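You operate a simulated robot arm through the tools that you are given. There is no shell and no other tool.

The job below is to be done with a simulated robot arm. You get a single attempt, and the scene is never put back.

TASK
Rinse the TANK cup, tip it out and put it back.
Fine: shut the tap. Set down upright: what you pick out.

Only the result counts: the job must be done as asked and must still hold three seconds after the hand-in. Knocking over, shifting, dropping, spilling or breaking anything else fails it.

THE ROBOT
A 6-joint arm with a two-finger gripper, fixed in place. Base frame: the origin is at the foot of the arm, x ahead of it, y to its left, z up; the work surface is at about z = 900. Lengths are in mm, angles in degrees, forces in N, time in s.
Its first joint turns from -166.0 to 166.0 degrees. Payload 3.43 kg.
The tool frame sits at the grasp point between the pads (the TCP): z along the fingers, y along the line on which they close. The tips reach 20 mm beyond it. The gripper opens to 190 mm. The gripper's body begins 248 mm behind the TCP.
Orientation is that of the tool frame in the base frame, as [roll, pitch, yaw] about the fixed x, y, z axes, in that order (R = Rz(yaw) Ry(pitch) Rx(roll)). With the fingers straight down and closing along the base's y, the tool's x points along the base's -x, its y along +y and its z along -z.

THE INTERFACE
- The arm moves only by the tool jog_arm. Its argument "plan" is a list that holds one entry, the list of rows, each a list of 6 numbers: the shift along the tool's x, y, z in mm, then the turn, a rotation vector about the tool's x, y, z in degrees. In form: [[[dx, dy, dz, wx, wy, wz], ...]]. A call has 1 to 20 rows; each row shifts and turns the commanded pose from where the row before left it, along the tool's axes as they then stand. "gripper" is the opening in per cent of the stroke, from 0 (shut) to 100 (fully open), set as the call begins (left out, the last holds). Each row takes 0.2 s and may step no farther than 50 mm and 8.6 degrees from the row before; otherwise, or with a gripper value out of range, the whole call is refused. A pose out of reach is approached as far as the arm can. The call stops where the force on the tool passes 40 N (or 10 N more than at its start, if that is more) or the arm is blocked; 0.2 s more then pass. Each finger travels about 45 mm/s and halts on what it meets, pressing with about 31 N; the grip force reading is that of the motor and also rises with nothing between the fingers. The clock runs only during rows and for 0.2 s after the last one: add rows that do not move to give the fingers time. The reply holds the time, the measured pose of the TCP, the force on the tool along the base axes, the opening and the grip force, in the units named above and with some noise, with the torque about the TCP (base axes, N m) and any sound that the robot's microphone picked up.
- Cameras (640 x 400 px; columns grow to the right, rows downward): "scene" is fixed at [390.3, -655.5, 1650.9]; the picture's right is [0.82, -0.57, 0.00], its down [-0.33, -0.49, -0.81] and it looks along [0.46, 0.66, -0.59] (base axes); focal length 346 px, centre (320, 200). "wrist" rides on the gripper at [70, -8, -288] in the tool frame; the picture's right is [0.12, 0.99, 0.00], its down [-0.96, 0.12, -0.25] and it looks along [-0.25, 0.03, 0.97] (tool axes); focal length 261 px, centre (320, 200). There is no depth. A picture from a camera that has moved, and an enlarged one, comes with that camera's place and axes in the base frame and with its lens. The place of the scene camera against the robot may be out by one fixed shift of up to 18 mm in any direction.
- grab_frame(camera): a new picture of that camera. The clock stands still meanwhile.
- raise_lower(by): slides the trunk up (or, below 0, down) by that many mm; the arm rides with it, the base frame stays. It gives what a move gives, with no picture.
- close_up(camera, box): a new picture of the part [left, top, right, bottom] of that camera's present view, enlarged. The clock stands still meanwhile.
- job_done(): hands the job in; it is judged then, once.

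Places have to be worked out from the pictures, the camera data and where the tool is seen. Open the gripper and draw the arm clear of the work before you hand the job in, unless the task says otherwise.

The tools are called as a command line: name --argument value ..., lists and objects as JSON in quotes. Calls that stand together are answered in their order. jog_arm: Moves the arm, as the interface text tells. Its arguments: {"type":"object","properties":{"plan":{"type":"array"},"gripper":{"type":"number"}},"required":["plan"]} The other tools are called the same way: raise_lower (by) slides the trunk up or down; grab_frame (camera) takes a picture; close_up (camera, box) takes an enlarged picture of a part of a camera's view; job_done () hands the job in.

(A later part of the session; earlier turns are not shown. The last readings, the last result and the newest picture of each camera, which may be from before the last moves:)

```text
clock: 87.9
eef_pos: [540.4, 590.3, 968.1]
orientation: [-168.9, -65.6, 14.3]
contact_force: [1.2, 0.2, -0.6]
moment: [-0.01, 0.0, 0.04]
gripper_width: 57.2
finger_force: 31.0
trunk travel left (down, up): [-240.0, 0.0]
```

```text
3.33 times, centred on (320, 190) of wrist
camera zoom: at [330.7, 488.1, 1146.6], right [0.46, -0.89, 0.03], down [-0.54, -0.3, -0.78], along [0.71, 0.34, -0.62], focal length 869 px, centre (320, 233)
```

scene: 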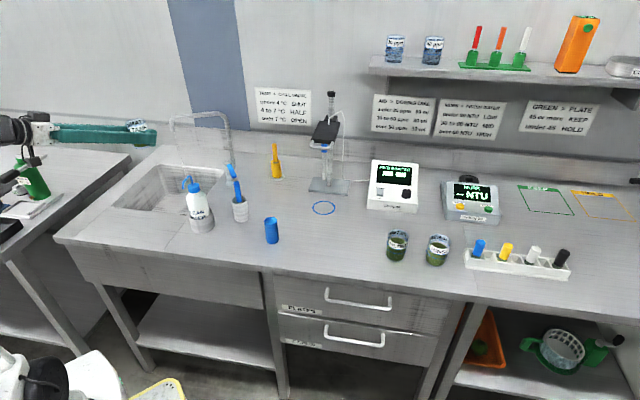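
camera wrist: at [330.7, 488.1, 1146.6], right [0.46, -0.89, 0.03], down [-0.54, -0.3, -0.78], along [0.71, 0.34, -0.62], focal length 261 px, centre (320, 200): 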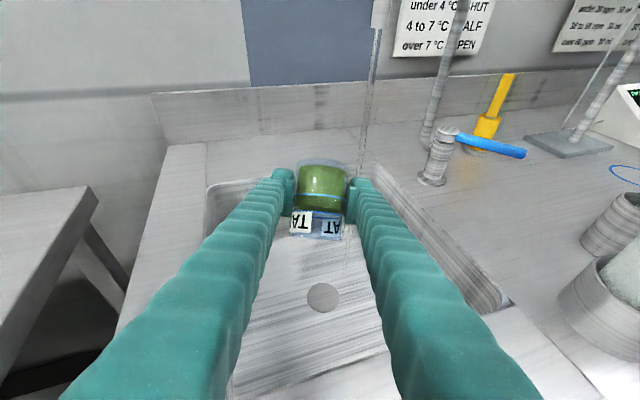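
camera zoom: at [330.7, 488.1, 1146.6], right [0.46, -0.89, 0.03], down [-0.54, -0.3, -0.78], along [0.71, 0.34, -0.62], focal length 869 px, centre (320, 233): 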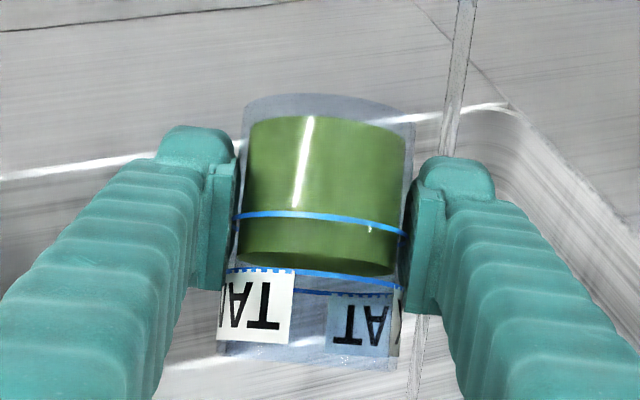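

The green column still hasn't moved at 131°. I'll rise 40 mm and lift the tool closer to horizontal, which turns the cup almost fully upside down over the sink.

jog_arm --plan '[[[3.65, -0.3, -1.62, 0, 0, 0], [7.29, -0.64, -3.24, 0, 0, 0], [7.29, -0.64, -3.24, 0, 0, 0], [7.29, -0.64, -3.24, 0, 0, 0], [7.29, -0.64, -3.24, 0, 0, 0], [3.65, -0.3, -1.62, 0, 0, 0], [0, 0, 0, 0, 3, 0], [0, 0, 0, 0, 4, 0], [0, 0, 0, 0, 4, 0], [0, 0, 0, 0, 3, 0], [0, 0, 0, 0, 0, 0], [0, 0, 0, 0, 0, 0], [0, 0, 0, 0, 0, 0]]]'

close_up --camera "wrist" --box '[240, 120, 400, 260]'

close_up --camera "scene" --box '[80, 100, 280, 240]'

```text
clock: 90.7
eef_pos: [540.0, 589.6, 1005.7]
orientation: [-155.3, -79.0, 0.1]
contact_force: [0.0, 0.6, 0.5]
moment: [0.02, 0.02, -0.05]
gripper_width: 57.5
finger_force: 31.0
trunk travel left (down, up): [-240.0, 0.0]
```

```text
2.86 times, centred on (320, 190) of wrist
camera zoom: at [295.4, 477.2, 1124.3], right [0.43, -0.9, 0.04], down [-0.36, -0.21, -0.91], along [0.83, 0.38, -0.41], focal length 745 px, centre (320, 229)
```

zoom: 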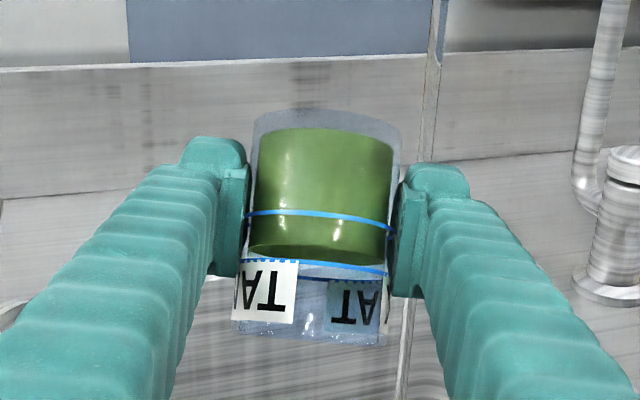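

```text
2.86 times, centred on (180, 170) of scene
camera zoom: at [390.3, -655.5, 1650.9], right [0.82, -0.57, 0.0], down [-0.33, -0.49, -0.81], along [0.46, 0.66, -0.59], focal length 987 px, centre (720, 286)
```

zoom: 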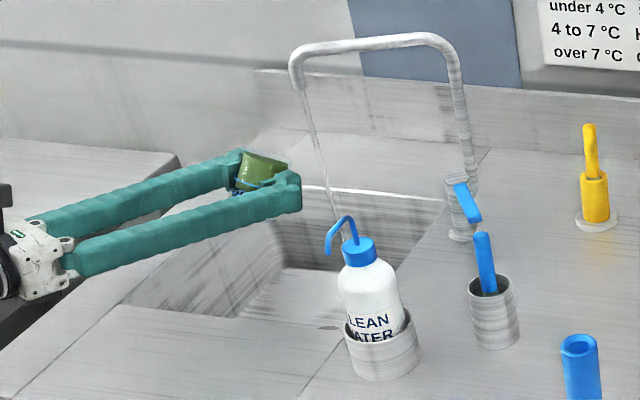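

Even nearly upside down the green stays put, so it probably only clears once it is rinsed with water. I'll bring the cup upright again along the same path and then put it under the running stream.

jog_arm --plan '[[[0, 0, 0, 0, -3, 0], [0, 0, 0, 0, -4, 0], [0, 0, 0, 0, -4, 0], [0, 0, 0, 0, -3, 0], [0, 0, 0, 0, 0, 3], [0, 0, 0, 0, 0, 5], [0, 0, 0, 0, 0, 7], [0, 0, 0, 0, 0, 7], [0, 0, 0, 0, 0, 7], [0, 0, 0, 0, 0, 7], [0, 0, 0, 0, 0, 7], [0, 0, 0, 0, 0, 7], [0, 0, 0, 0, 0, 7], [0, 0, 0, 0, 0, 7], [0, 0, 0, 0, 0, 7], [0, 0, 0, 0, 0, 7], [0, 0, 0, 0, 0, 7], [0, 0, 0, 0, 0, 7], [0, 0, 0, 0, 0, 7], [0, 0, 0, 0, 0, 7]]]'

jog_arm --plan '[[[0, 0, 0, 0, 0, 7], [0, 0, 0, 0, 0, 7], [0, 0, 0, 0, 0, 7], [0, 0, 0, 0, 0, 7], [0, 0, 0, 0, 0, 7], [0, 0, 0, 0, 0, 7], [0, 0, 0, 0, 0, 7], [0, 0, 0, 0, 0, 7], [0, 0, 0, 0, 0, 7], [0, 0, 0, 0, 0, 4], [0, 0, 0, 0, 0, 2], [0, 0, 0, 0, 0, 0]]]'

close_up --camera "wrist" --box '[220, 100, 420, 225]'

close_up --camera "scene" --box '[120, 90, 240, 190]'

```text
clock: 94.9
eef_pos: [541.5, 590.7, 1006.0]
orientation: [-115.5, 19.2, -72.5]
contact_force: [0.2, -0.4, -0.8]
moment: [0.01, -0.02, 0.0]
gripper_width: 57.1
finger_force: 30.6
trunk travel left (down, up): [-240.0, 0.0]
```

```text
clock: 97.5
eef_pos: [541.2, 590.0, 1005.1]
orientation: [180.0, 66.0, -153.7]
contact_force: [0.4, 0.6, -0.3]
moment: [0.02, 0.01, 0.0]
gripper_width: 57.6
finger_force: 31.2
trunk travel left (down, up): [-240.0, 0.0]
```

```text
3.20 times, centred on (320, 162) of wrist
camera zoom: at [284.4, 452.8, 1057.2], right [-0.48, 0.87, -0.11], down [0.1, 0.18, 0.98], along [0.87, 0.46, -0.17], focal length 834 px, centre (320, 320)
```

zoom: 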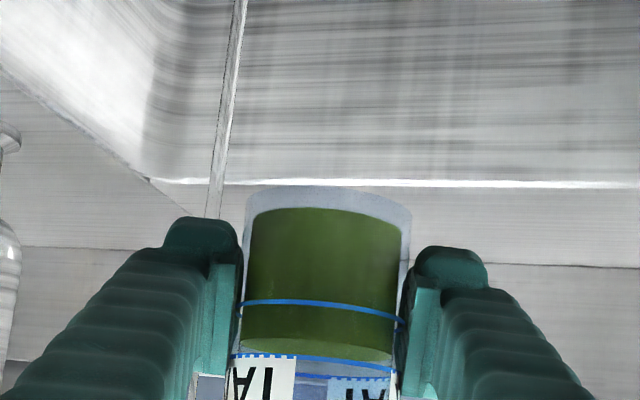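

```text
4.00 times, centred on (180, 140) of scene
camera zoom: at [390.3, -655.5, 1650.9], right [0.82, -0.57, 0.0], down [-0.33, -0.49, -0.81], along [0.46, 0.66, -0.59], focal length 1382 px, centre (880, 440)
```

zoom: 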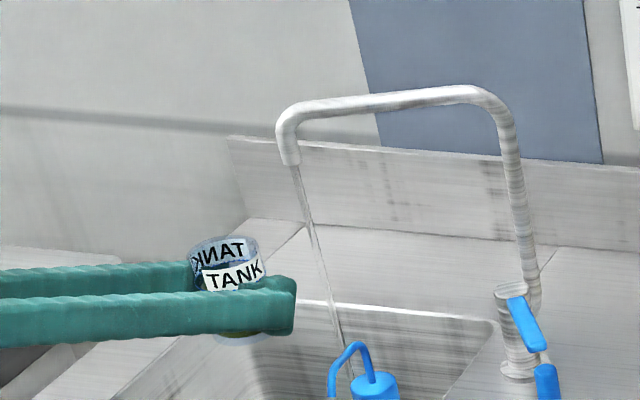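

The cup is upright again at (541, 590, 1005) with a secure grip. The stream falls at about (611, 568). I'll move right 51 mm first, so the fingers don't cross the stream, and then forward 53 mm so that it falls into the cup.

jog_arm --plan '[[[0, -3, 0, 0, 0, 0], [0, -6, 0, 0, 0, 0], [0, -8, 0, 0, 0, 0], [0, -8, 0, 0, 0, 0], [0, -8, 0, 0, 0, 0], [0, -8, 0, 0, 0, 0], [0, -6, 0, 0, 0, 0], [0, -3.9, 0, 0, 0, 0], [0, 0, 0, 0, 0, 0]]]'

close_up --camera "wrist" --box '[220, 100, 420, 225]'

close_up --camera "scene" --box '[120, 90, 240, 190]'

```text
clock: 99.5
eef_pos: [564.7, 544.6, 1007.1]
orientation: [180.0, 66.0, -153.5]
contact_force: [-0.6, 0.0, 0.0]
moment: [0.01, -0.03, 0.01]
gripper_width: 57.4
finger_force: 31.3
trunk travel left (down, up): [-240.0, 0.0]
```

```text
3.20 times, centred on (320, 162) of wrist
camera zoom: at [307.0, 407.4, 1057.0], right [-0.48, 0.87, -0.11], down [0.1, 0.18, 0.98], along [0.87, 0.46, -0.17], focal length 834 px, centre (320, 320)
```

zoom: 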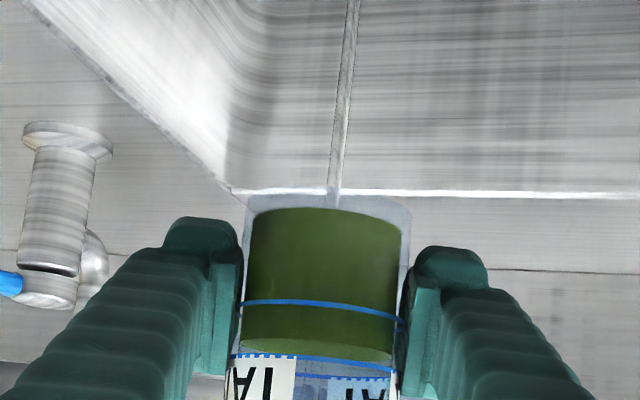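

```text
4.00 times, centred on (180, 140) of scene
camera zoom: at [390.3, -655.5, 1650.9], right [0.82, -0.57, 0.0], down [-0.33, -0.49, -0.81], along [0.46, 0.66, -0.59], focal length 1382 px, centre (880, 440)
```

zoom: 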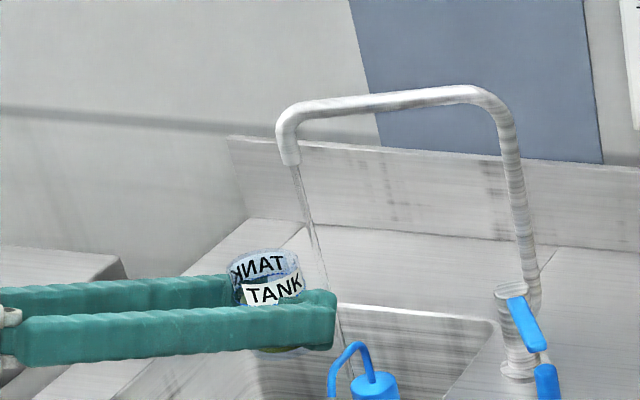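

The stream is straight ahead of the cup, with lateral error about zero and 53 mm to go. I'll move forward so that it falls into the cup, and watch.

jog_arm --plan '[[[-1.63, 0, 3.65, 0, 0, 0], [-2.85, 0, 6.39, 0, 0, 0], [-3.66, 0, 8.22, 0, 0, 0], [-3.66, 0, 8.22, 0, 0, 0], [-3.66, 0, 8.22, 0, 0, 0], [-3.25, 0, 7.31, 0, 0, 0], [-1.91, 0, 4.29, 0, 0, 0], [-0.81, 0, 1.83, 0, 0, 0]]]'

close_up --camera "wrist" --box '[220, 100, 420, 225]'

close_up --camera "scene" --box '[120, 90, 240, 190]'

close_up --camera "scene" --box '[170, 130, 230, 190]'

```text
clock: 101.3
eef_pos: [612.0, 567.9, 1006.2]
orientation: [-179.9, 66.0, -153.6]
contact_force: [-0.9, -0.7, 0.5]
moment: [-0.03, -0.02, -0.02]
gripper_width: 57.6
finger_force: 31.1
trunk travel left (down, up): [-240.0, 0.0]
```

```text
3.20 times, centred on (320, 162) of wrist
camera zoom: at [354.2, 430.6, 1057.1], right [-0.48, 0.87, -0.11], down [0.1, 0.18, 0.98], along [0.87, 0.46, -0.17], focal length 834 px, centre (320, 320)
```

zoom: 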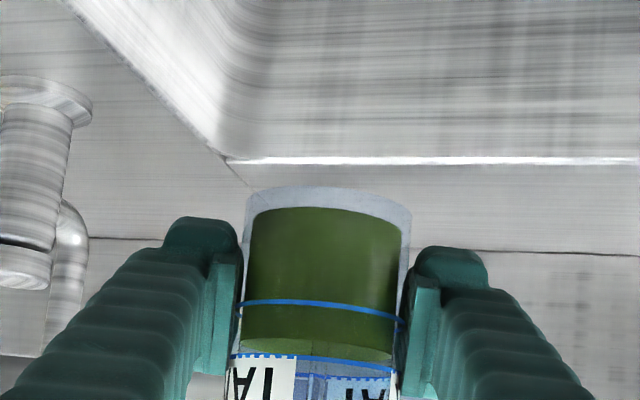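

```text
4.00 times, centred on (180, 140) of scene
camera zoom: at [390.3, -655.5, 1650.9], right [0.82, -0.57, 0.0], down [-0.33, -0.49, -0.81], along [0.46, 0.66, -0.59], focal length 1382 px, centre (880, 440)
```

zoom: 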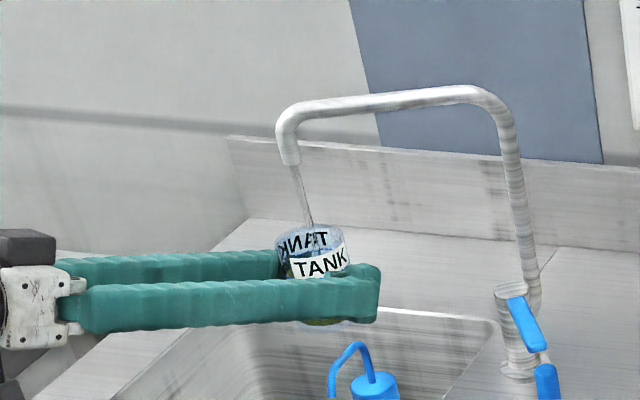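

```text
6.67 times, centred on (200, 160) of scene
camera zoom: at [390.3, -655.5, 1650.9], right [0.82, -0.57, 0.0], down [-0.33, -0.49, -0.81], along [0.46, 0.66, -0.59], focal length 2303 px, centre (1120, 467)
```

zoom: 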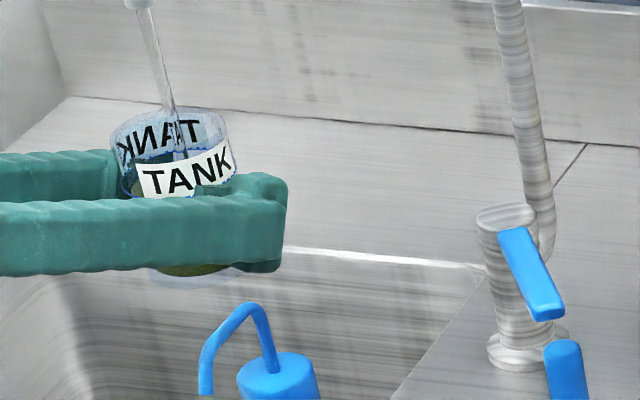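

The stream now falls into the cup and no longer reaches the sink beneath it. I'll hold here for a few seconds and watch the level and colour.

jog_arm --plan '[[[0, 0, 0, 0, 0, 0], [0, 0, 0, 0, 0, 0], [0, 0, 0, 0, 0, 0], [0, 0, 0, 0, 0, 0], [0, 0, 0, 0, 0, 0], [0, 0, 0, 0, 0, 0], [0, 0, 0, 0, 0, 0], [0, 0, 0, 0, 0, 0], [0, 0, 0, 0, 0, 0], [0, 0, 0, 0, 0, 0]]]'

close_up --camera "wrist" --box '[220, 130, 420, 255]'

close_up --camera "scene" --box '[170, 130, 230, 190]'

```text
clock: 103.5
eef_pos: [610.0, 568.9, 1006.0]
orientation: [-180.0, 66.1, -153.5]
contact_force: [0.0, -0.1, -0.7]
moment: [0.02, -0.01, -0.03]
gripper_width: 57.7
finger_force: 30.4
trunk travel left (down, up): [-240.0, 0.0]
```

```text
3.20 times, centred on (320, 192) of wrist
camera zoom: at [354.1, 430.5, 1057.0], right [-0.48, 0.87, -0.11], down [0.1, 0.18, 0.98], along [0.87, 0.46, -0.17], focal length 834 px, centre (320, 224)
```

zoom: 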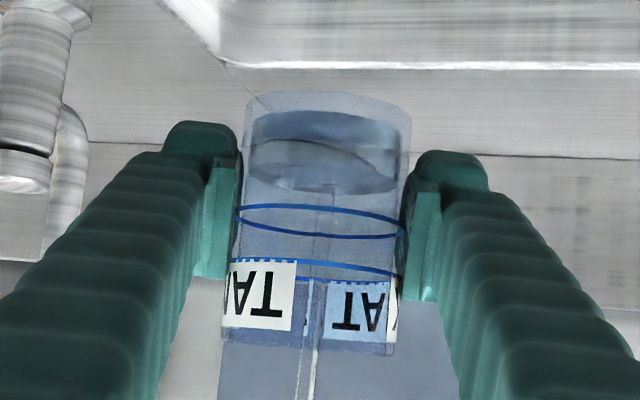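

```text
6.67 times, centred on (200, 160) of scene
camera zoom: at [390.3, -655.5, 1650.9], right [0.82, -0.57, 0.0], down [-0.33, -0.49, -0.81], along [0.46, 0.66, -0.59], focal length 2303 px, centre (1120, 467)
```

zoom: 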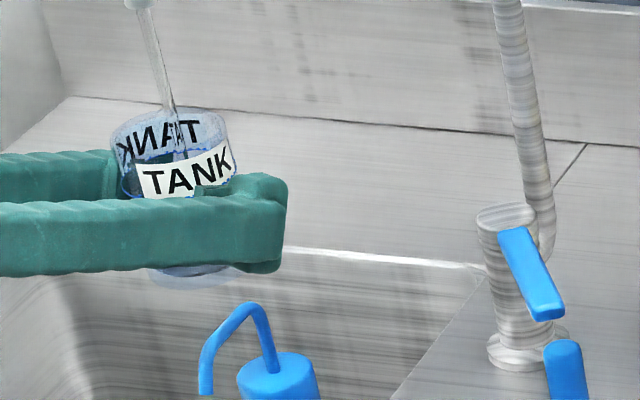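

The green is gone: the cup now holds only clear water at a lower level. I'll stay one or two seconds more to complete the rinse and check again.

jog_arm --plan '[[[0, 0, 0, 0, 0, 0], [0, 0, 0, 0, 0, 0], [0, 0, 0, 0, 0, 0], [0, 0, 0, 0, 0, 0], [0, 0, 0, 0, 0, 0], [0, 0, 0, 0, 0, 0], [0, 0, 0, 0, 0, 0], [0, 0, 0, 0, 0, 0], [0, 0, 0, 0, 0, 0], [0, 0, 0, 0, 0, 0]]]'

close_up --camera "wrist" --box '[220, 130, 420, 255]'

grab_frame --camera "scene"

```text
clock: 105.7
eef_pos: [610.5, 567.5, 1006.6]
orientation: [180.0, 66.0, -153.6]
contact_force: [-0.1, -0.1, -1.1]
moment: [0.03, 0.01, -0.01]
gripper_width: 57.7
finger_force: 31.1
trunk travel left (down, up): [-240.0, 0.0]
```

```text
3.20 times, centred on (320, 192) of wrist
camera zoom: at [354.1, 430.5, 1057.0], right [-0.48, 0.87, -0.11], down [0.1, 0.18, 0.98], along [0.87, 0.46, -0.17], focal length 834 px, centre (320, 224)
```

zoom: 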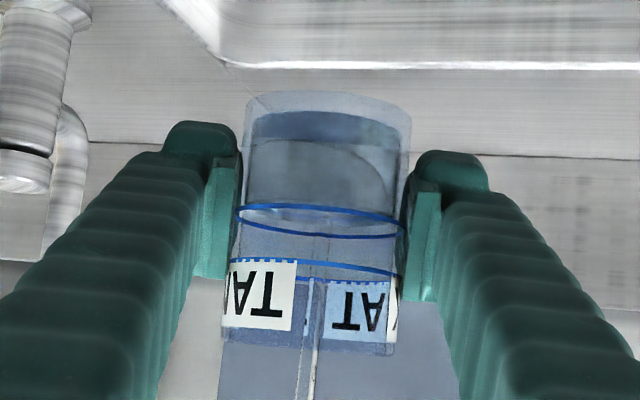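

```text
taken
```

scene: 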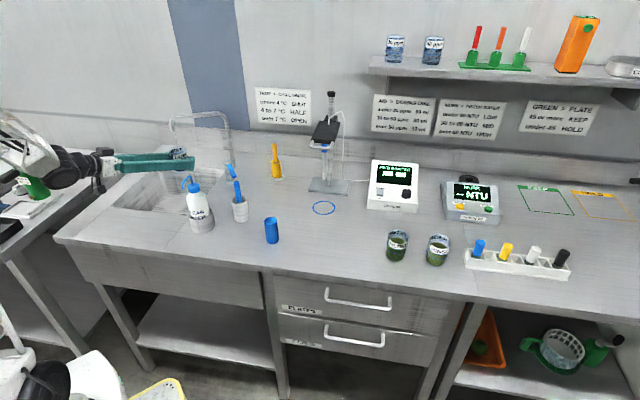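

Clear water is rising in the cup, up to the lower ring now. I'll let it fill a little more for a thorough rinse.

jog_arm --plan '[[[0, 0, 0, 0, 0, 0], [0, 0, 0, 0, 0, 0], [0, 0, 0, 0, 0, 0], [0, 0, 0, 0, 0, 0], [0, 0, 0, 0, 0, 0], [0, 0, 0, 0, 0, 0], [0, 0, 0, 0, 0, 0], [0, 0, 0, 0, 0, 0], [0, 0, 0, 0, 0, 0], [0, 0, 0, 0, 0, 0], [0, 0, 0, 0, 0, 0], [0, 0, 0, 0, 0, 0], [0, 0, 0, 0, 0, 0], [0, 0, 0, 0, 0, 0]]]'

close_up --camera "wrist" --box '[220, 130, 420, 255]'

```text
clock: 108.7
eef_pos: [610.8, 568.0, 1005.6]
orientation: [179.9, 66.0, -153.6]
contact_force: [0.2, -0.3, -1.3]
moment: [0.01, 0.0, -0.04]
gripper_width: 57.8
finger_force: 30.7
trunk travel left (down, up): [-240.0, 0.0]
```

```text
3.20 times, centred on (320, 192) of wrist
camera zoom: at [354.1, 430.5, 1057.0], right [-0.48, 0.87, -0.11], down [0.1, 0.18, 0.98], along [0.87, 0.46, -0.17], focal length 834 px, centre (320, 224)
```

zoom: 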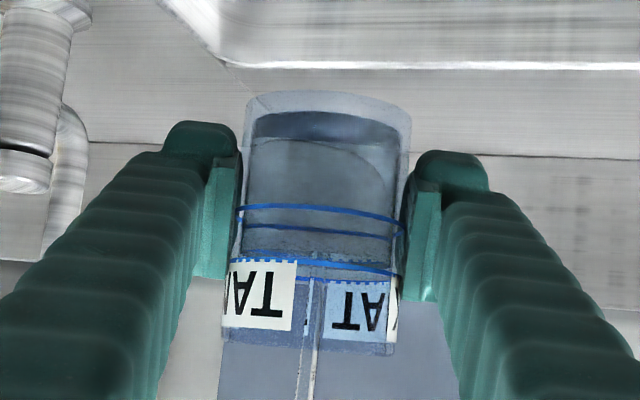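

The cup is filled with clear water up to the upper ring. I'll back out from under the stream and return left to the pouring spot, lowering a little.

jog_arm --plan '[[[0.81, 0, -1.83, 0, 0, 0], [1.91, 0, -4.29, 0, 0, 0], [3.25, 0, -7.31, 0, 0, 0], [3.66, 0, -8.22, 0, 0, 0], [3.66, 0, -8.22, 0, 0, 0], [3.66, 0, -8.22, 0, 0, 0], [2.85, 0, -6.39, 0, 0, 0], [1.63, 0, -3.65, 0, 0, 0], [0, 3, 0, 0, 0, 0], [0, 6, 0, 0, 0, 0], [2.74, 8, 1.22, 0, 0, 0], [5.48, 8, 2.44, 0, 0, 0], [7.31, 8, 3.25, 0, 0, 0], [7.31, 8, 3.25, 0, 0, 0], [7.31, 6, 3.25, 0, 0, 0], [5.48, 3.9, 2.44, 0, 0, 0], [2.74, 0, 1.22, 0, 0, 0], [0, 0, 0, 0, 0, 0]]]'

close_up --camera "wrist" --box '[220, 100, 420, 225]'

close_up --camera "scene" --box '[80, 100, 280, 240]'

```text
clock: 112.5
eef_pos: [540.7, 590.9, 964.1]
orientation: [-179.9, 66.0, -153.5]
contact_force: [0.2, -1.0, -1.8]
moment: [-0.02, 0.0, 0.04]
gripper_width: 57.9
finger_force: 30.6
trunk travel left (down, up): [-240.0, 0.0]
```

```text
3.20 times, centred on (320, 162) of wrist
camera zoom: at [283.9, 452.8, 1015.5], right [-0.48, 0.87, -0.11], down [0.1, 0.18, 0.98], along [0.87, 0.46, -0.17], focal length 834 px, centre (320, 320)
```

zoom: 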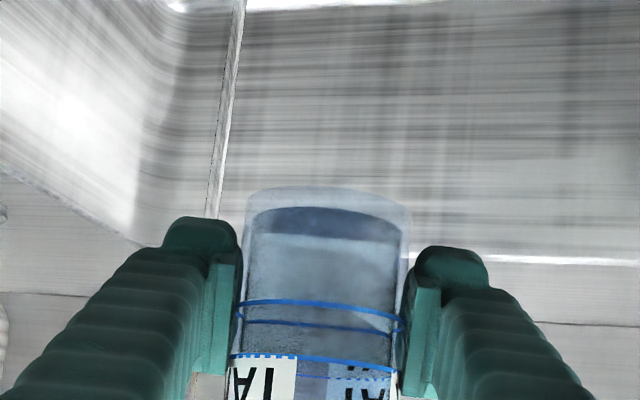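

```text
2.86 times, centred on (180, 170) of scene
camera zoom: at [390.3, -655.5, 1650.9], right [0.82, -0.57, 0.0], down [-0.33, -0.49, -0.81], along [0.46, 0.66, -0.59], focal length 987 px, centre (720, 286)
```

zoom: 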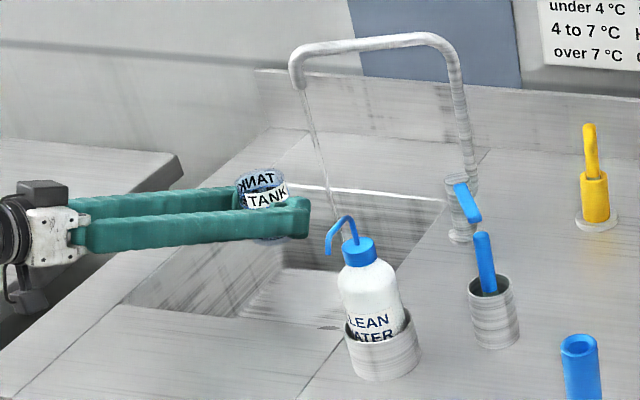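

The cup of clear rinse water is at the pouring spot, (541, 591, 964), over the middle of the sink. Now I'll roll it slowly to the left to tip it out.

jog_arm --plan '[[[0, 0, 0, 0, 0, -2], [0, 0, 0, 0, 0, -4], [0, 0, 0, 0, 0, -5], [0, 0, 0, 0, 0, -5], [0, 0, 0, 0, 0, -5], [0, 0, 0, 0, 0, -5], [0, 0, 0, 0, 0, -5], [0, 0, 0, 0, 0, -5], [0, 0, 0, 0, 0, -5], [0, 0, 0, 0, 0, -5], [0, 0, 0, 0, 0, -5], [0, 0, 0, 0, 0, -5], [0, 0, 0, 0, 0, -5], [0, 0, 0, 0, 0, -5], [0, 0, 0, 0, 0, -5], [0, 0, 0, 0, 0, -5], [0, 0, 0, 0, 0, -5], [0, 0, 0, 0, 0, -5], [0, 0, 0, 0, 0, -5], [0, 0, 0, 0, 0, -5]]]'

close_up --camera "wrist" --box '[240, 120, 400, 260]'

close_up --camera "scene" --box '[80, 100, 280, 240]'

```text
clock: 116.7
eef_pos: [541.0, 590.5, 964.8]
orientation: [-114.2, -5.5, -61.1]
contact_force: [0.4, -0.2, -1.0]
moment: [-0.02, 0.03, 0.01]
gripper_width: 57.1
finger_force: 30.7
trunk travel left (down, up): [-240.0, 0.0]
```

```text
2.86 times, centred on (320, 190) of wrist
camera zoom: at [342.5, 413.9, 1094.0], right [-0.26, -0.38, -0.89], down [-0.7, 0.71, -0.1], along [0.67, 0.6, -0.44], focal length 745 px, centre (320, 229)
```

zoom: 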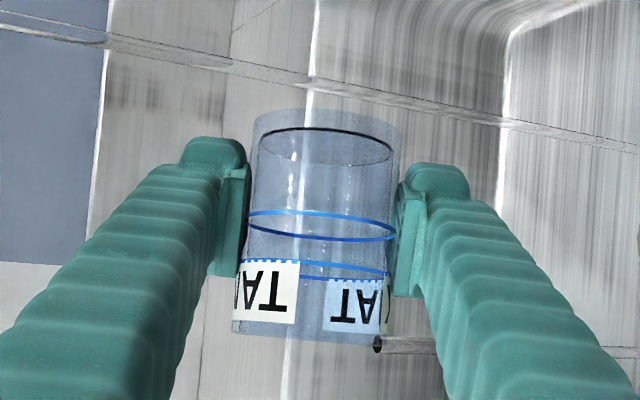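

```text
2.86 times, centred on (180, 170) of scene
camera zoom: at [390.3, -655.5, 1650.9], right [0.82, -0.57, 0.0], down [-0.33, -0.49, -0.81], along [0.46, 0.66, -0.59], focal length 987 px, centre (720, 286)
```

zoom: 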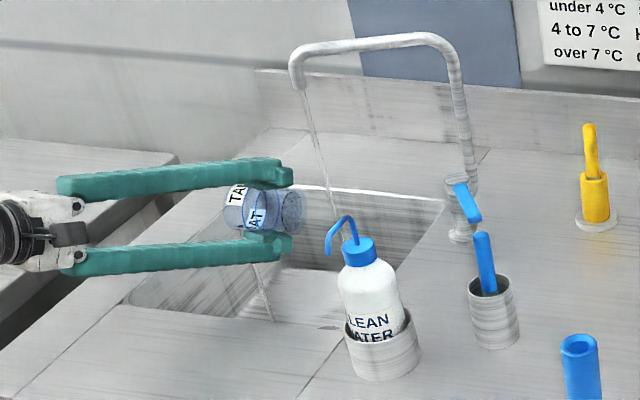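

The rinse water is running out of the tilted cup and falling inside the sink, as planned. I'll keep rolling to about 170° to drain it fully, and hold there.

jog_arm --plan '[[[0, 0, 0, 0, 0, -4], [0, 0, 0, 0, 0, -5], [0, 0, 0, 0, 0, -5], [0, 0, 0, 0, 0, -5], [0, 0, 0, 0, 0, -5], [0, 0, 0, 0, 0, -5], [0, 0, 0, 0, 0, -5], [0, 0, 0, 0, 0, -5], [0, 0, 0, 0, 0, -5], [0, 0, 0, 0, 0, -5], [0, 0, 0, 0, 0, -5], [0, 0, 0, 0, 0, -5], [0, 0, 0, 0, 0, -5], [0, 0, 0, 0, 0, -5], [0, 0, 0, 0, 0, -5], [0, 0, 0, 0, 0, -5], [0, 0, 0, 0, 0, 0], [0, 0, 0, 0, 0, 0], [0, 0, 0, 0, 0, 0], [0, 0, 0, 0, 0, 0]]]'

close_up --camera "wrist" --box '[240, 120, 400, 260]'

close_up --camera "scene" --box '[80, 100, 280, 240]'

```text
clock: 120.9
eef_pos: [540.9, 590.3, 966.5]
orientation: [-168.8, -65.6, 14.3]
contact_force: [-0.1, -0.4, -0.7]
moment: [0.02, 0.01, 0.03]
gripper_width: 57.0
finger_force: 30.9
trunk travel left (down, up): [-240.0, 0.0]
```

```text
2.86 times, centred on (320, 190) of wrist
camera zoom: at [330.7, 487.6, 1144.6], right [0.46, -0.89, 0.03], down [-0.54, -0.3, -0.78], along [0.71, 0.34, -0.62], focal length 745 px, centre (320, 229)
```

zoom: 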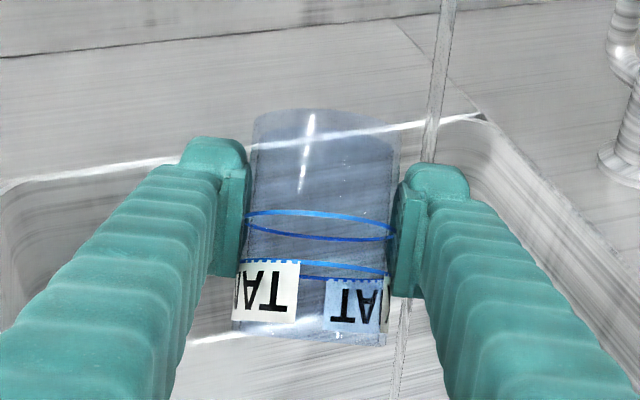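

```text
2.86 times, centred on (180, 170) of scene
camera zoom: at [390.3, -655.5, 1650.9], right [0.82, -0.57, 0.0], down [-0.33, -0.49, -0.81], along [0.46, 0.66, -0.59], focal length 987 px, centre (720, 286)
```

zoom: 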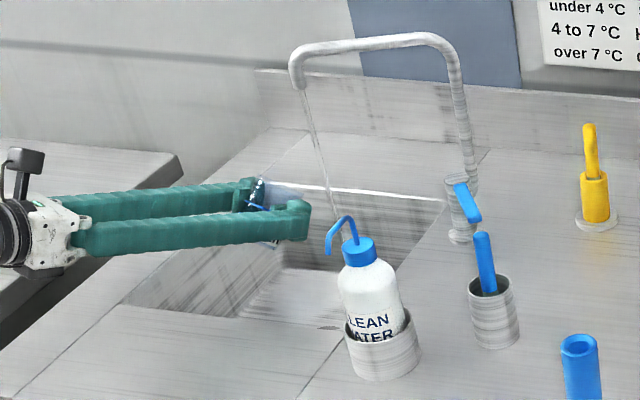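

The cup is empty and clear, with no stream leaving it. I'll roll it back upright the same way.

jog_arm --plan '[[[0, 0, 0, 0, 0, 3], [0, 0, 0, 0, 0, 5], [0, 0, 0, 0, 0, 7], [0, 0, 0, 0, 0, 7], [0, 0, 0, 0, 0, 7], [0, 0, 0, 0, 0, 7], [0, 0, 0, 0, 0, 7], [0, 0, 0, 0, 0, 7], [0, 0, 0, 0, 0, 7], [0, 0, 0, 0, 0, 7], [0, 0, 0, 0, 0, 7], [0, 0, 0, 0, 0, 7], [0, 0, 0, 0, 0, 7], [0, 0, 0, 0, 0, 7], [0, 0, 0, 0, 0, 7], [0, 0, 0, 0, 0, 7], [0, 0, 0, 0, 0, 7], [0, 0, 0, 0, 0, 7], [0, 0, 0, 0, 0, 7], [0, 0, 0, 0, 0, 7]]]'

jog_arm --plan '[[[0, 0, 0, 0, 0, 7], [0, 0, 0, 0, 0, 7], [0, 0, 0, 0, 0, 7], [0, 0, 0, 0, 0, 7], [0, 0, 0, 0, 0, 7], [0, 0, 0, 0, 0, 4], [0, 0, 0, 0, 0, 2], [0, 0, 0, 0, 0, 0]]]'

close_up --camera "wrist" --box '[220, 130, 420, 255]'

```text
clock: 125.1
eef_pos: [541.5, 590.1, 964.9]
orientation: [-124.2, 43.7, -88.7]
contact_force: [-0.4, -0.6, -0.1]
moment: [0.02, 0.03, 0.01]
gripper_width: 57.3
finger_force: 30.9
trunk travel left (down, up): [-240.0, 0.0]
```

```text
clock: 126.9
eef_pos: [540.6, 589.4, 965.1]
orientation: [180.0, 66.0, -153.8]
contact_force: [0.0, -1.1, -0.5]
moment: [0.02, -0.03, 0.02]
gripper_width: 57.3
finger_force: 30.9
trunk travel left (down, up): [-240.0, 0.0]
```

```text
3.20 times, centred on (320, 192) of wrist
camera zoom: at [284.2, 452.9, 1015.3], right [-0.48, 0.87, -0.11], down [0.1, 0.18, 0.98], along [0.87, 0.46, -0.17], focal length 834 px, centre (320, 224)
```

zoom: 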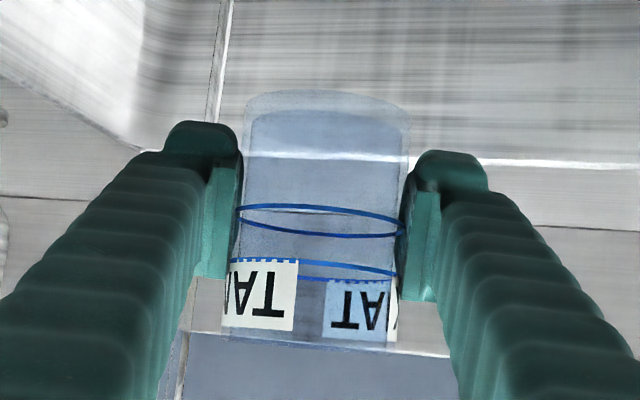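

The cup is empty, upright and has not slipped in the grip. I'll rise and draw back out of the sink, reversing the way in.

jog_arm --plan '[[[-3.65, 0, -1.63, 0, 0, 0], [-6.76, -3.8, -9.41, 0, 0, 0], [-6.76, -3.8, -9.41, 0, 0, 0], [-6.76, -3.8, -9.41, 0, 0, 0], [-6.76, -3.8, -9.41, 0, 0, 0], [-6.76, -3.8, -9.41, 0, 0, 0], [-6.76, -3.8, -9.41, 0, 0, 0], [-6.76, -3.8, -9.41, 0, 0, 0], [-6.76, -3.8, -9.41, 0, 0, 0], [-6.76, -3.8, -9.41, 0, 0, 0], [-6.76, -3.8, -9.41, 0, 0, 0], [-9.13, 0, -4.07, 0, 0, 0], [-9.13, 0, -4.07, 0, 0, 0], [-9.13, 0, -4.07, 0, 0, 0], [-9.13, 0, -4.07, 0, 0, 0], [-9.13, 0, -4.07, 0, 0, 0], [-9.13, 0, -4.07, 0, 0, 0], [-9.13, 0, -4.07, 0, 0, 0], [-7.31, 0, -3.25, 0, 0, 0], [-3.65, 0, -1.63, 0, 0, 0]]]'

close_up --camera "wrist" --box '[220, 130, 420, 255]'

```text
clock: 131.1
eef_pos: [505.4, 529.4, 1150.7]
orientation: [180.0, 66.0, -153.6]
contact_force: [0.9, -0.6, 0.5]
moment: [0.0, -0.03, -0.03]
gripper_width: 57.3
finger_force: 31.4
trunk travel left (down, up): [-240.0, 0.0]
```

```text
3.20 times, centred on (320, 192) of wrist
camera zoom: at [248.6, 392.3, 1201.6], right [-0.48, 0.87, -0.11], down [0.1, 0.18, 0.98], along [0.87, 0.46, -0.17], focal length 834 px, centre (320, 224)
```

zoom: 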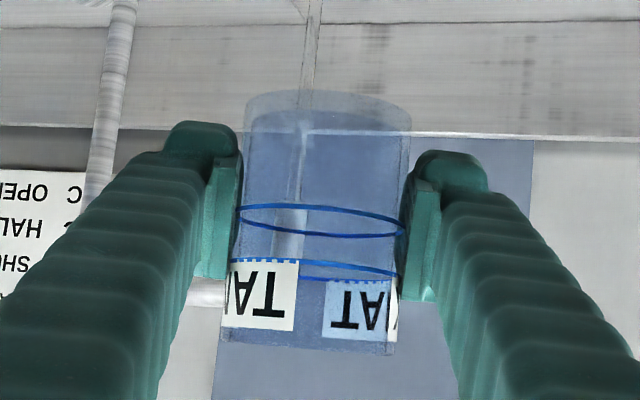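

At (505, 529, 1151), empty and steady. I'll swing back toward the cup's place along the same arc, in two parts.

jog_arm --plan '[[[-0.7, -4.8, 1.57, 0.365, 0, 0.163], [-1.39, -9.61, 3.11, 0.731, 0, 0.325], [-2.57, -18.13, 5.76, 1.37, 0, 0.61], [-2.57, -18.13, 5.76, 1.37, 0, 0.61], [-2.57, -18.13, 5.76, 1.37, 0, 0.61], [-2.57, -18.13, 5.76, 1.37, 0, 0.61], [-2.57, -18.13, 5.76, 1.37, 0, 0.61], [-2.57, -18.13, 5.76, 1.37, 0, 0.61], [-2.57, -18.13, 5.76, 1.37, 0, 0.61], [-2.57, -18.13, 5.76, 1.37, 0, 0.61], [-2.57, -18.13, 5.76, 1.37, 0, 0.61], [-2.57, -18.13, 5.76, 1.37, 0, 0.61], [-2.57, -18.13, 5.76, 1.37, 0, 0.61], [-2.57, -18.13, 5.76, 1.37, 0, 0.61], [-2.57, -18.13, 5.76, 1.37, 0, 0.61], [-2.57, -18.13, 5.76, 1.37, 0, 0.61], [-2.57, -18.13, 5.76, 1.37, 0, 0.61], [-2.06, -14.47, 4.63, 1.096, 0, 0.488], [-1.39, -9.61, 3.11, 0.731, 0, 0.325], [-0.7, -4.8, 1.57, 0.365, 0, 0.163]]]'

jog_arm --plan '[[[-0.7, -4.8, 1.57, 0.365, 0, 0.163], [-1.39, -9.61, 3.11, 0.731, 0, 0.325], [-2.57, -18.13, 5.76, 1.37, 0, 0.61], [-2.57, -18.13, 5.76, 1.37, 0, 0.61], [-2.57, -18.13, 5.76, 1.37, 0, 0.61], [-2.57, -18.13, 5.76, 1.37, 0, 0.61], [-2.57, -18.13, 5.76, 1.37, 0, 0.61], [-2.57, -18.13, 5.76, 1.37, 0, 0.61], [-2.57, -18.13, 5.76, 1.37, 0, 0.61], [-2.57, -18.13, 5.76, 1.37, 0, 0.61], [-2.57, -18.13, 5.76, 1.37, 0, 0.61], [-2.57, -18.13, 5.76, 1.37, 0, 0.61], [-2.57, -18.13, 5.76, 1.37, 0, 0.61], [-2.57, -18.13, 5.76, 1.37, 0, 0.61], [-2.57, -18.13, 5.76, 1.37, 0, 0.61], [-2.57, -18.13, 5.76, 1.37, 0, 0.61], [-2.57, -18.13, 5.76, 1.37, 0, 0.61], [-2.06, -14.47, 4.63, 1.096, 0, 0.488], [-1.39, -9.61, 3.11, 0.731, 0, 0.325], [-0.7, -4.8, 1.57, 0.365, 0, 0.163]]]'

grab_frame --camera "scene"

close_up --camera "wrist" --box '[220, 130, 420, 255]'

```text
clock: 135.3
eef_pos: [687.1, 253.8, 1150.7]
orientation: [-179.9, 65.9, -179.6]
contact_force: [0.2, 0.0, -0.6]
moment: [0.0, 0.01, 0.04]
gripper_width: 57.2
finger_force: 31.4
trunk travel left (down, up): [-240.0, 0.0]
```

```text
clock: 139.5
eef_pos: [728.4, -75.8, 1150.3]
orientation: [179.9, 65.9, 154.1]
contact_force: [-0.5, 0.0, -0.5]
moment: [0.02, -0.01, -0.01]
gripper_width: 57.5
finger_force: 31.3
trunk travel left (down, up): [-240.0, 0.0]
```

```text
taken
```

scene: 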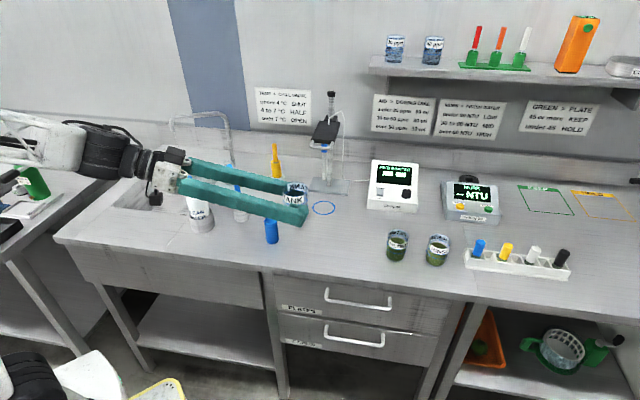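

```text
3.20 times, centred on (320, 192) of wrist
camera zoom: at [463.9, 44.8, 1201.7], right [0.39, 0.92, -0.11], down [0.2, 0.03, 0.98], along [0.9, -0.4, -0.17], focal length 834 px, centre (320, 224)
```

zoom: 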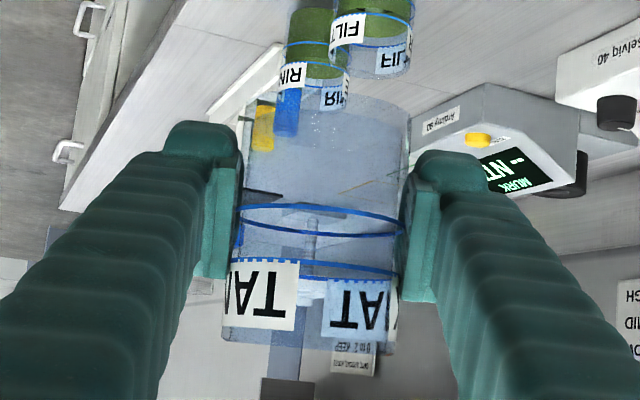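

Back at (728, -76, 1150), and FILTER and RINSE are undisturbed. I'll extend out to above TANK's original spot at (923.7, -92.4).

jog_arm --plan '[[[-2.32, 2.2, 5.21, 0, 0, 0], [-4.64, 4.4, 10.41, 0, 0, 0], [-4.64, 4.4, 10.41, 0, 0, 0], [-4.64, 4.4, 10.41, 0, 0, 0], [-4.64, 4.4, 10.41, 0, 0, 0], [-4.64, 4.4, 10.41, 0, 0, 0], [-4.64, 4.4, 10.41, 0, 0, 0], [-4.64, 4.4, 10.41, 0, 0, 0], [-4.64, 4.4, 10.41, 0, 0, 0], [-4.64, 4.4, 10.41, 0, 0, 0], [-4.64, 4.4, 10.41, 0, 0, 0], [-4.64, 4.4, 10.41, 0, 0, 0], [-4.64, 4.4, 10.41, 0, 0, 0], [-4.64, 4.4, 10.41, 0, 0, 0], [-4.64, 4.4, 10.41, 0, 0, 0], [-4.64, 4.4, 10.41, 0, 0, 0], [-2.32, 2.2, 5.21, 0, 0, 0], [0, 0, 0, 0, 0, 0]]]'

jog_arm --plan '[[[0, 0, 0, 0, 0, 0], [0, 0, 0, 0, 0, 0]]]'

jog_arm --plan '[[[0, 0, 0, 0, 0, 0], [0, 0, 0, 0, 0, 0]]]'

```text
clock: 143.3
eef_pos: [923.8, -89.3, 1150.9]
orientation: [179.9, 66.0, 154.1]
contact_force: [0.3, -0.1, -0.1]
moment: [-0.02, 0.01, -0.02]
gripper_width: 57.6
finger_force: 31.1
trunk travel left (down, up): [-240.0, 0.0]
```

```text
clock: 143.9
eef_pos: [923.2, -91.2, 1151.8]
orientation: [179.9, 66.1, 154.1]
contact_force: [0.5, 1.4, -1.2]
moment: [0.02, -0.01, 0.0]
gripper_width: 57.4
finger_force: 31.7
trunk travel left (down, up): [-240.0, 0.0]
```

```text
clock: 144.5
eef_pos: [922.9, -90.1, 1150.4]
orientation: [179.9, 66.1, 154.1]
contact_force: [0.3, -0.5, -0.2]
moment: [0.0, 0.02, -0.02]
gripper_width: 57.0
finger_force: 31.2
trunk travel left (down, up): [-240.0, 0.0]
```

The position over the spot is right within about 2 mm, and I'll take out that remainder on the way down. Now I'll lower straight down to about z = 967 and look.

jog_arm --plan '[[[3.12, -1.8, 2.82, 0, 0, 0], [7.31, 0, 3.25, 0, 0, 0], [9.13, 0, 4.07, 0, 0, 0], [9.13, 0, 4.07, 0, 0, 0], [9.13, 0, 4.07, 0, 0, 0], [9.13, 0, 4.07, 0, 0, 0], [9.13, 0, 4.07, 0, 0, 0], [9.13, 0, 4.07, 0, 0, 0], [9.13, 0, 4.07, 0, 0, 0], [9.13, 0, 4.07, 0, 0, 0], [9.13, 0, 4.07, 0, 0, 0], [9.13, 0, 4.07, 0, 0, 0], [9.13, 0, 4.07, 0, 0, 0], [9.13, 0, 4.07, 0, 0, 0], [9.13, 0, 4.07, 0, 0, 0], [9.13, 0, 4.07, 0, 0, 0], [9.13, 0, 4.07, 0, 0, 0], [9.13, 0, 4.07, 0, 0, 0], [7.31, 0, 3.25, 0, 0, 0], [3.65, 0, 1.63, 0, 0, 0]]]'

close_up --camera "wrist" --box '[220, 100, 420, 225]'

close_up --camera "scene" --box '[320, 200, 400, 265]'

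```text
clock: 148.7
eef_pos: [925.8, -91.6, 967.5]
orientation: [179.8, 66.0, 154.1]
contact_force: [-0.5, -0.1, -0.6]
moment: [0.02, -0.02, -0.04]
gripper_width: 57.0
finger_force: 31.4
trunk travel left (down, up): [-240.0, 0.0]
```

```text
3.20 times, centred on (320, 162) of wrist
camera zoom: at [659.6, 26.8, 1018.3], right [0.39, 0.92, -0.11], down [0.2, 0.03, 0.98], along [0.9, -0.4, -0.17], focal length 834 px, centre (320, 320)
```

zoom: 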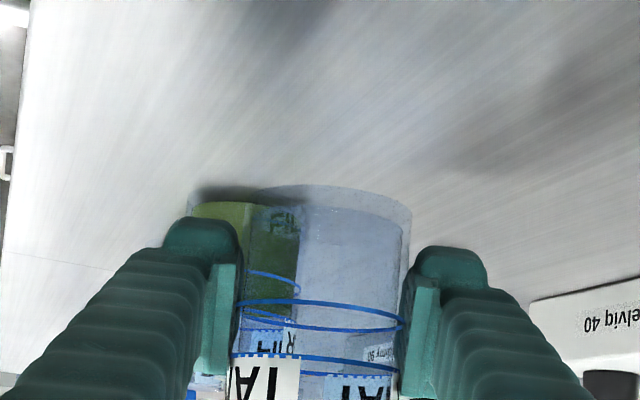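

```text
6.15 times, centred on (360, 232) of scene
camera zoom: at [390.3, -655.5, 1650.9], right [0.82, -0.57, 0.0], down [-0.33, -0.49, -0.81], along [0.46, 0.66, -0.59], focal length 2126 px, centre (74, 0)
```

zoom: 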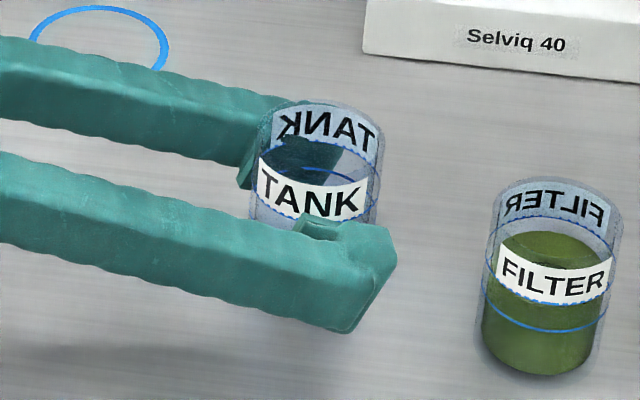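

The cup is level, 31 mm above the bench. Comparing camera poses with those at pickup shows about 1.4 mm of offset to take out. I'll lower the next 25 mm slowly.

jog_arm --plan '[[[2.74, -0.5, 1.22, 0, 0, 0], [4.09, -0.47, 0.65, 0, 0, 0], [3.65, 0, 1.63, 0, 0, 0], [3.65, 0, 1.63, 0, 0, 0], [3.65, 0, 1.63, 0, 0, 0], [2.74, 0, 1.22, 0, 0, 0], [1.83, 0, 0.81, 0, 0, 0], [0, 0, 0, 0, 0, 0]]]'

close_up --camera "wrist" --box '[220, 100, 420, 225]'

close_up --camera "scene" --box '[320, 200, 400, 265]'

```text
clock: 150.5
eef_pos: [923.2, -92.4, 943.7]
orientation: [179.9, 66.1, 154.1]
contact_force: [0.5, -0.4, 0.1]
moment: [-0.01, 0.03, -0.03]
gripper_width: 57.1
finger_force: 31.1
trunk travel left (down, up): [-240.0, 0.0]
```

```text
3.20 times, centred on (320, 162) of wrist
camera zoom: at [658.4, 26.0, 994.3], right [0.39, 0.92, -0.11], down [0.2, 0.03, 0.98], along [0.9, -0.4, -0.17], focal length 834 px, centre (320, 320)
```

zoom: 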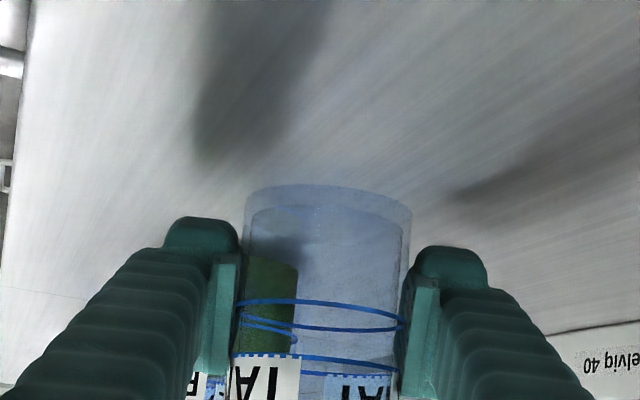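

```text
6.15 times, centred on (360, 232) of scene
camera zoom: at [390.3, -655.5, 1650.9], right [0.82, -0.57, 0.0], down [-0.33, -0.49, -0.81], along [0.46, 0.66, -0.59], focal length 2126 px, centre (74, 0)
```

zoom: 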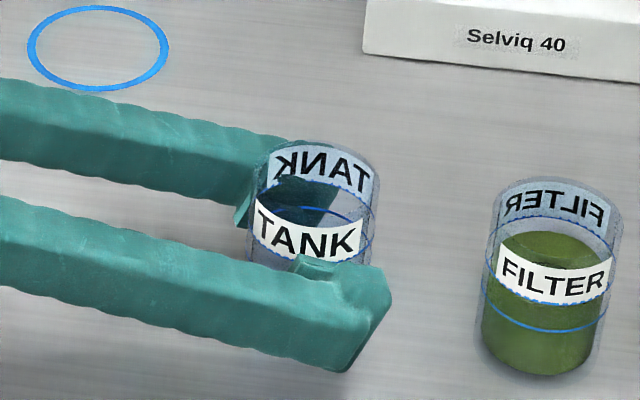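

About 7 mm remain to the bench. I'll lower in 1.5 mm steps and read the force.

jog_arm --plan '[[[1.37, 0, 0.61, 0, 0, 0], [1.37, 0, 0.61, 0, 0, 0], [1.37, 0, 0.61, 0, 0, 0], [1.37, 0, 0.61, 0, 0, 0], [0, 0, 0, 0, 0, 0]]]'

jog_arm --plan '[[[0.64, 0, 0.28, 0, 0, 0], [0, 0, 0, 0, 0, 0], [0.46, 0, 0.2, 0, 0, 0], [0, 0, 0, 0, 0, 0]]]'

close_up --camera "wrist" --box '[220, 100, 420, 225]'

close_up --camera "scene" --box '[320, 200, 400, 265]'

```text
clock: 151.7
eef_pos: [924.7, -91.4, 937.1]
orientation: [179.9, 66.1, 154.1]
contact_force: [0.4, -0.9, 1.3]
moment: [0.02, 0.03, -0.02]
gripper_width: 57.0
finger_force: 30.5
trunk travel left (down, up): [-240.0, 0.0]
```

```text
clock: 152.7
eef_pos: [923.6, -93.2, 937.3]
orientation: [179.9, 66.1, 154.1]
contact_force: [2.6, -0.6, 15.3]
moment: [0.15, -0.46, -0.01]
gripper_width: 57.0
finger_force: 31.2
trunk travel left (down, up): [-240.0, 0.0]
```

```text
3.20 times, centred on (320, 162) of wrist
camera zoom: at [658.4, 26.1, 987.8], right [0.39, 0.92, -0.11], down [0.2, 0.03, 0.98], along [0.9, -0.4, -0.17], focal length 834 px, centre (320, 320)
```

zoom: 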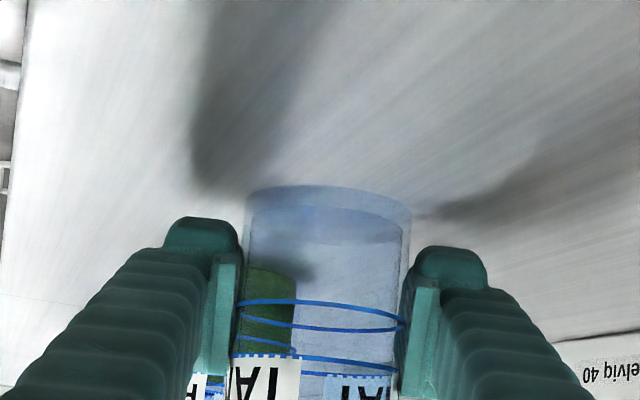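

```text
6.15 times, centred on (360, 232) of scene
camera zoom: at [390.3, -655.5, 1650.9], right [0.82, -0.57, 0.0], down [-0.33, -0.49, -0.81], along [0.46, 0.66, -0.59], focal length 2126 px, centre (74, 0)
```

zoom: 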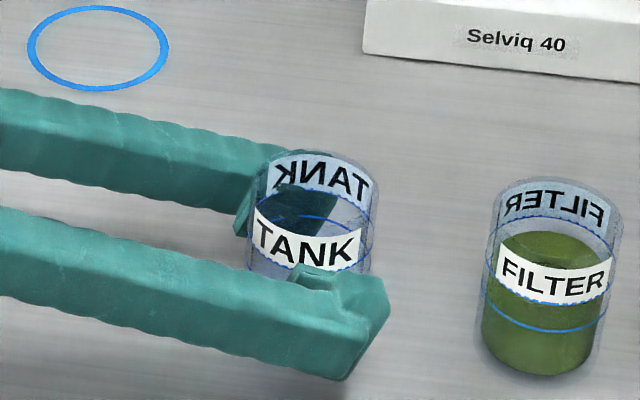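

The bench is reached: the force rose to 15 N upward with the cup standing. I'll relieve it by 0.6 mm, then open the fingers.

jog_arm --plan '[[[-0.3, 0, -0.13, 0, 0, 0], [-0.25, 0, -0.11, 0, 0, 0], [0, 0, 0, 0, 0, 0]]]'

jog_arm --plan '[[[0, 0, 0, 0, 0, 0], [0, 0, 0, 0, 0, 0], [0, 0, 0, 0, 0, 0], [0, 0, 0, 0, 0, 0]]]' --gripper 56

close_up --camera "wrist" --box '[220, 100, 420, 225]'

close_up --camera "scene" --box '[320, 200, 400, 265]'

```text
clock: 153.5
eef_pos: [925.1, -92.1, 937.8]
orientation: [179.8, 66.1, 154.0]
contact_force: [2.1, -0.2, 15.2]
moment: [0.09, -0.43, -0.02]
gripper_width: 57.3
finger_force: 31.0
trunk travel left (down, up): [-240.0, 0.0]
```

```text
clock: 154.5
eef_pos: [924.5, -93.0, 937.2]
orientation: [180.0, 66.0, 154.1]
contact_force: [0.0, 0.1, 0.1]
moment: [0.03, 0.01, 0.03]
gripper_width: 106.4
finger_force: 0.2
trunk travel left (down, up): [-240.0, 0.0]
```

```text
3.20 times, centred on (320, 162) of wrist
camera zoom: at [658.5, 26.4, 987.6], right [0.39, 0.92, -0.11], down [0.2, 0.03, 0.98], along [0.9, -0.4, -0.17], focal length 834 px, centre (320, 320)
```

zoom: 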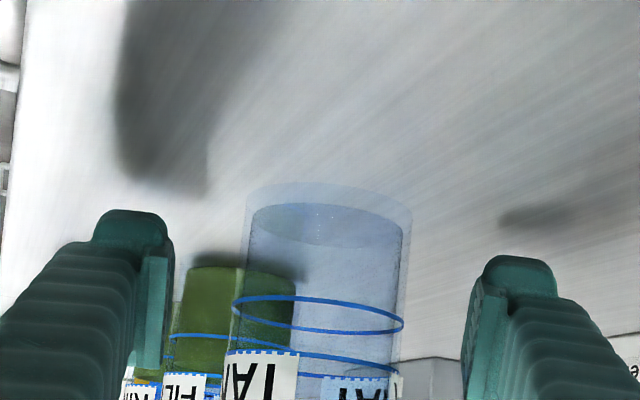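

```text
6.15 times, centred on (360, 232) of scene
camera zoom: at [390.3, -655.5, 1650.9], right [0.82, -0.57, 0.0], down [-0.33, -0.49, -0.81], along [0.46, 0.66, -0.59], focal length 2126 px, centre (74, 0)
```

zoom: 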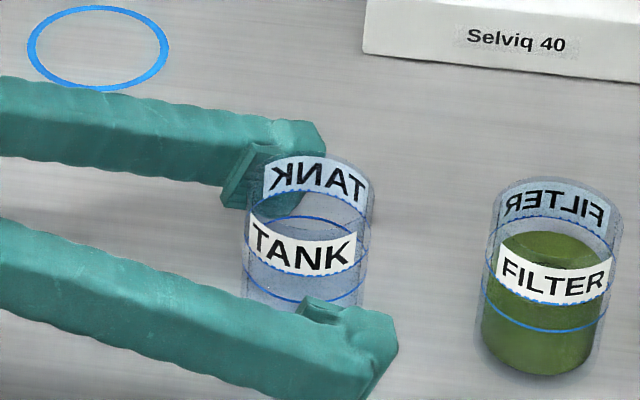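

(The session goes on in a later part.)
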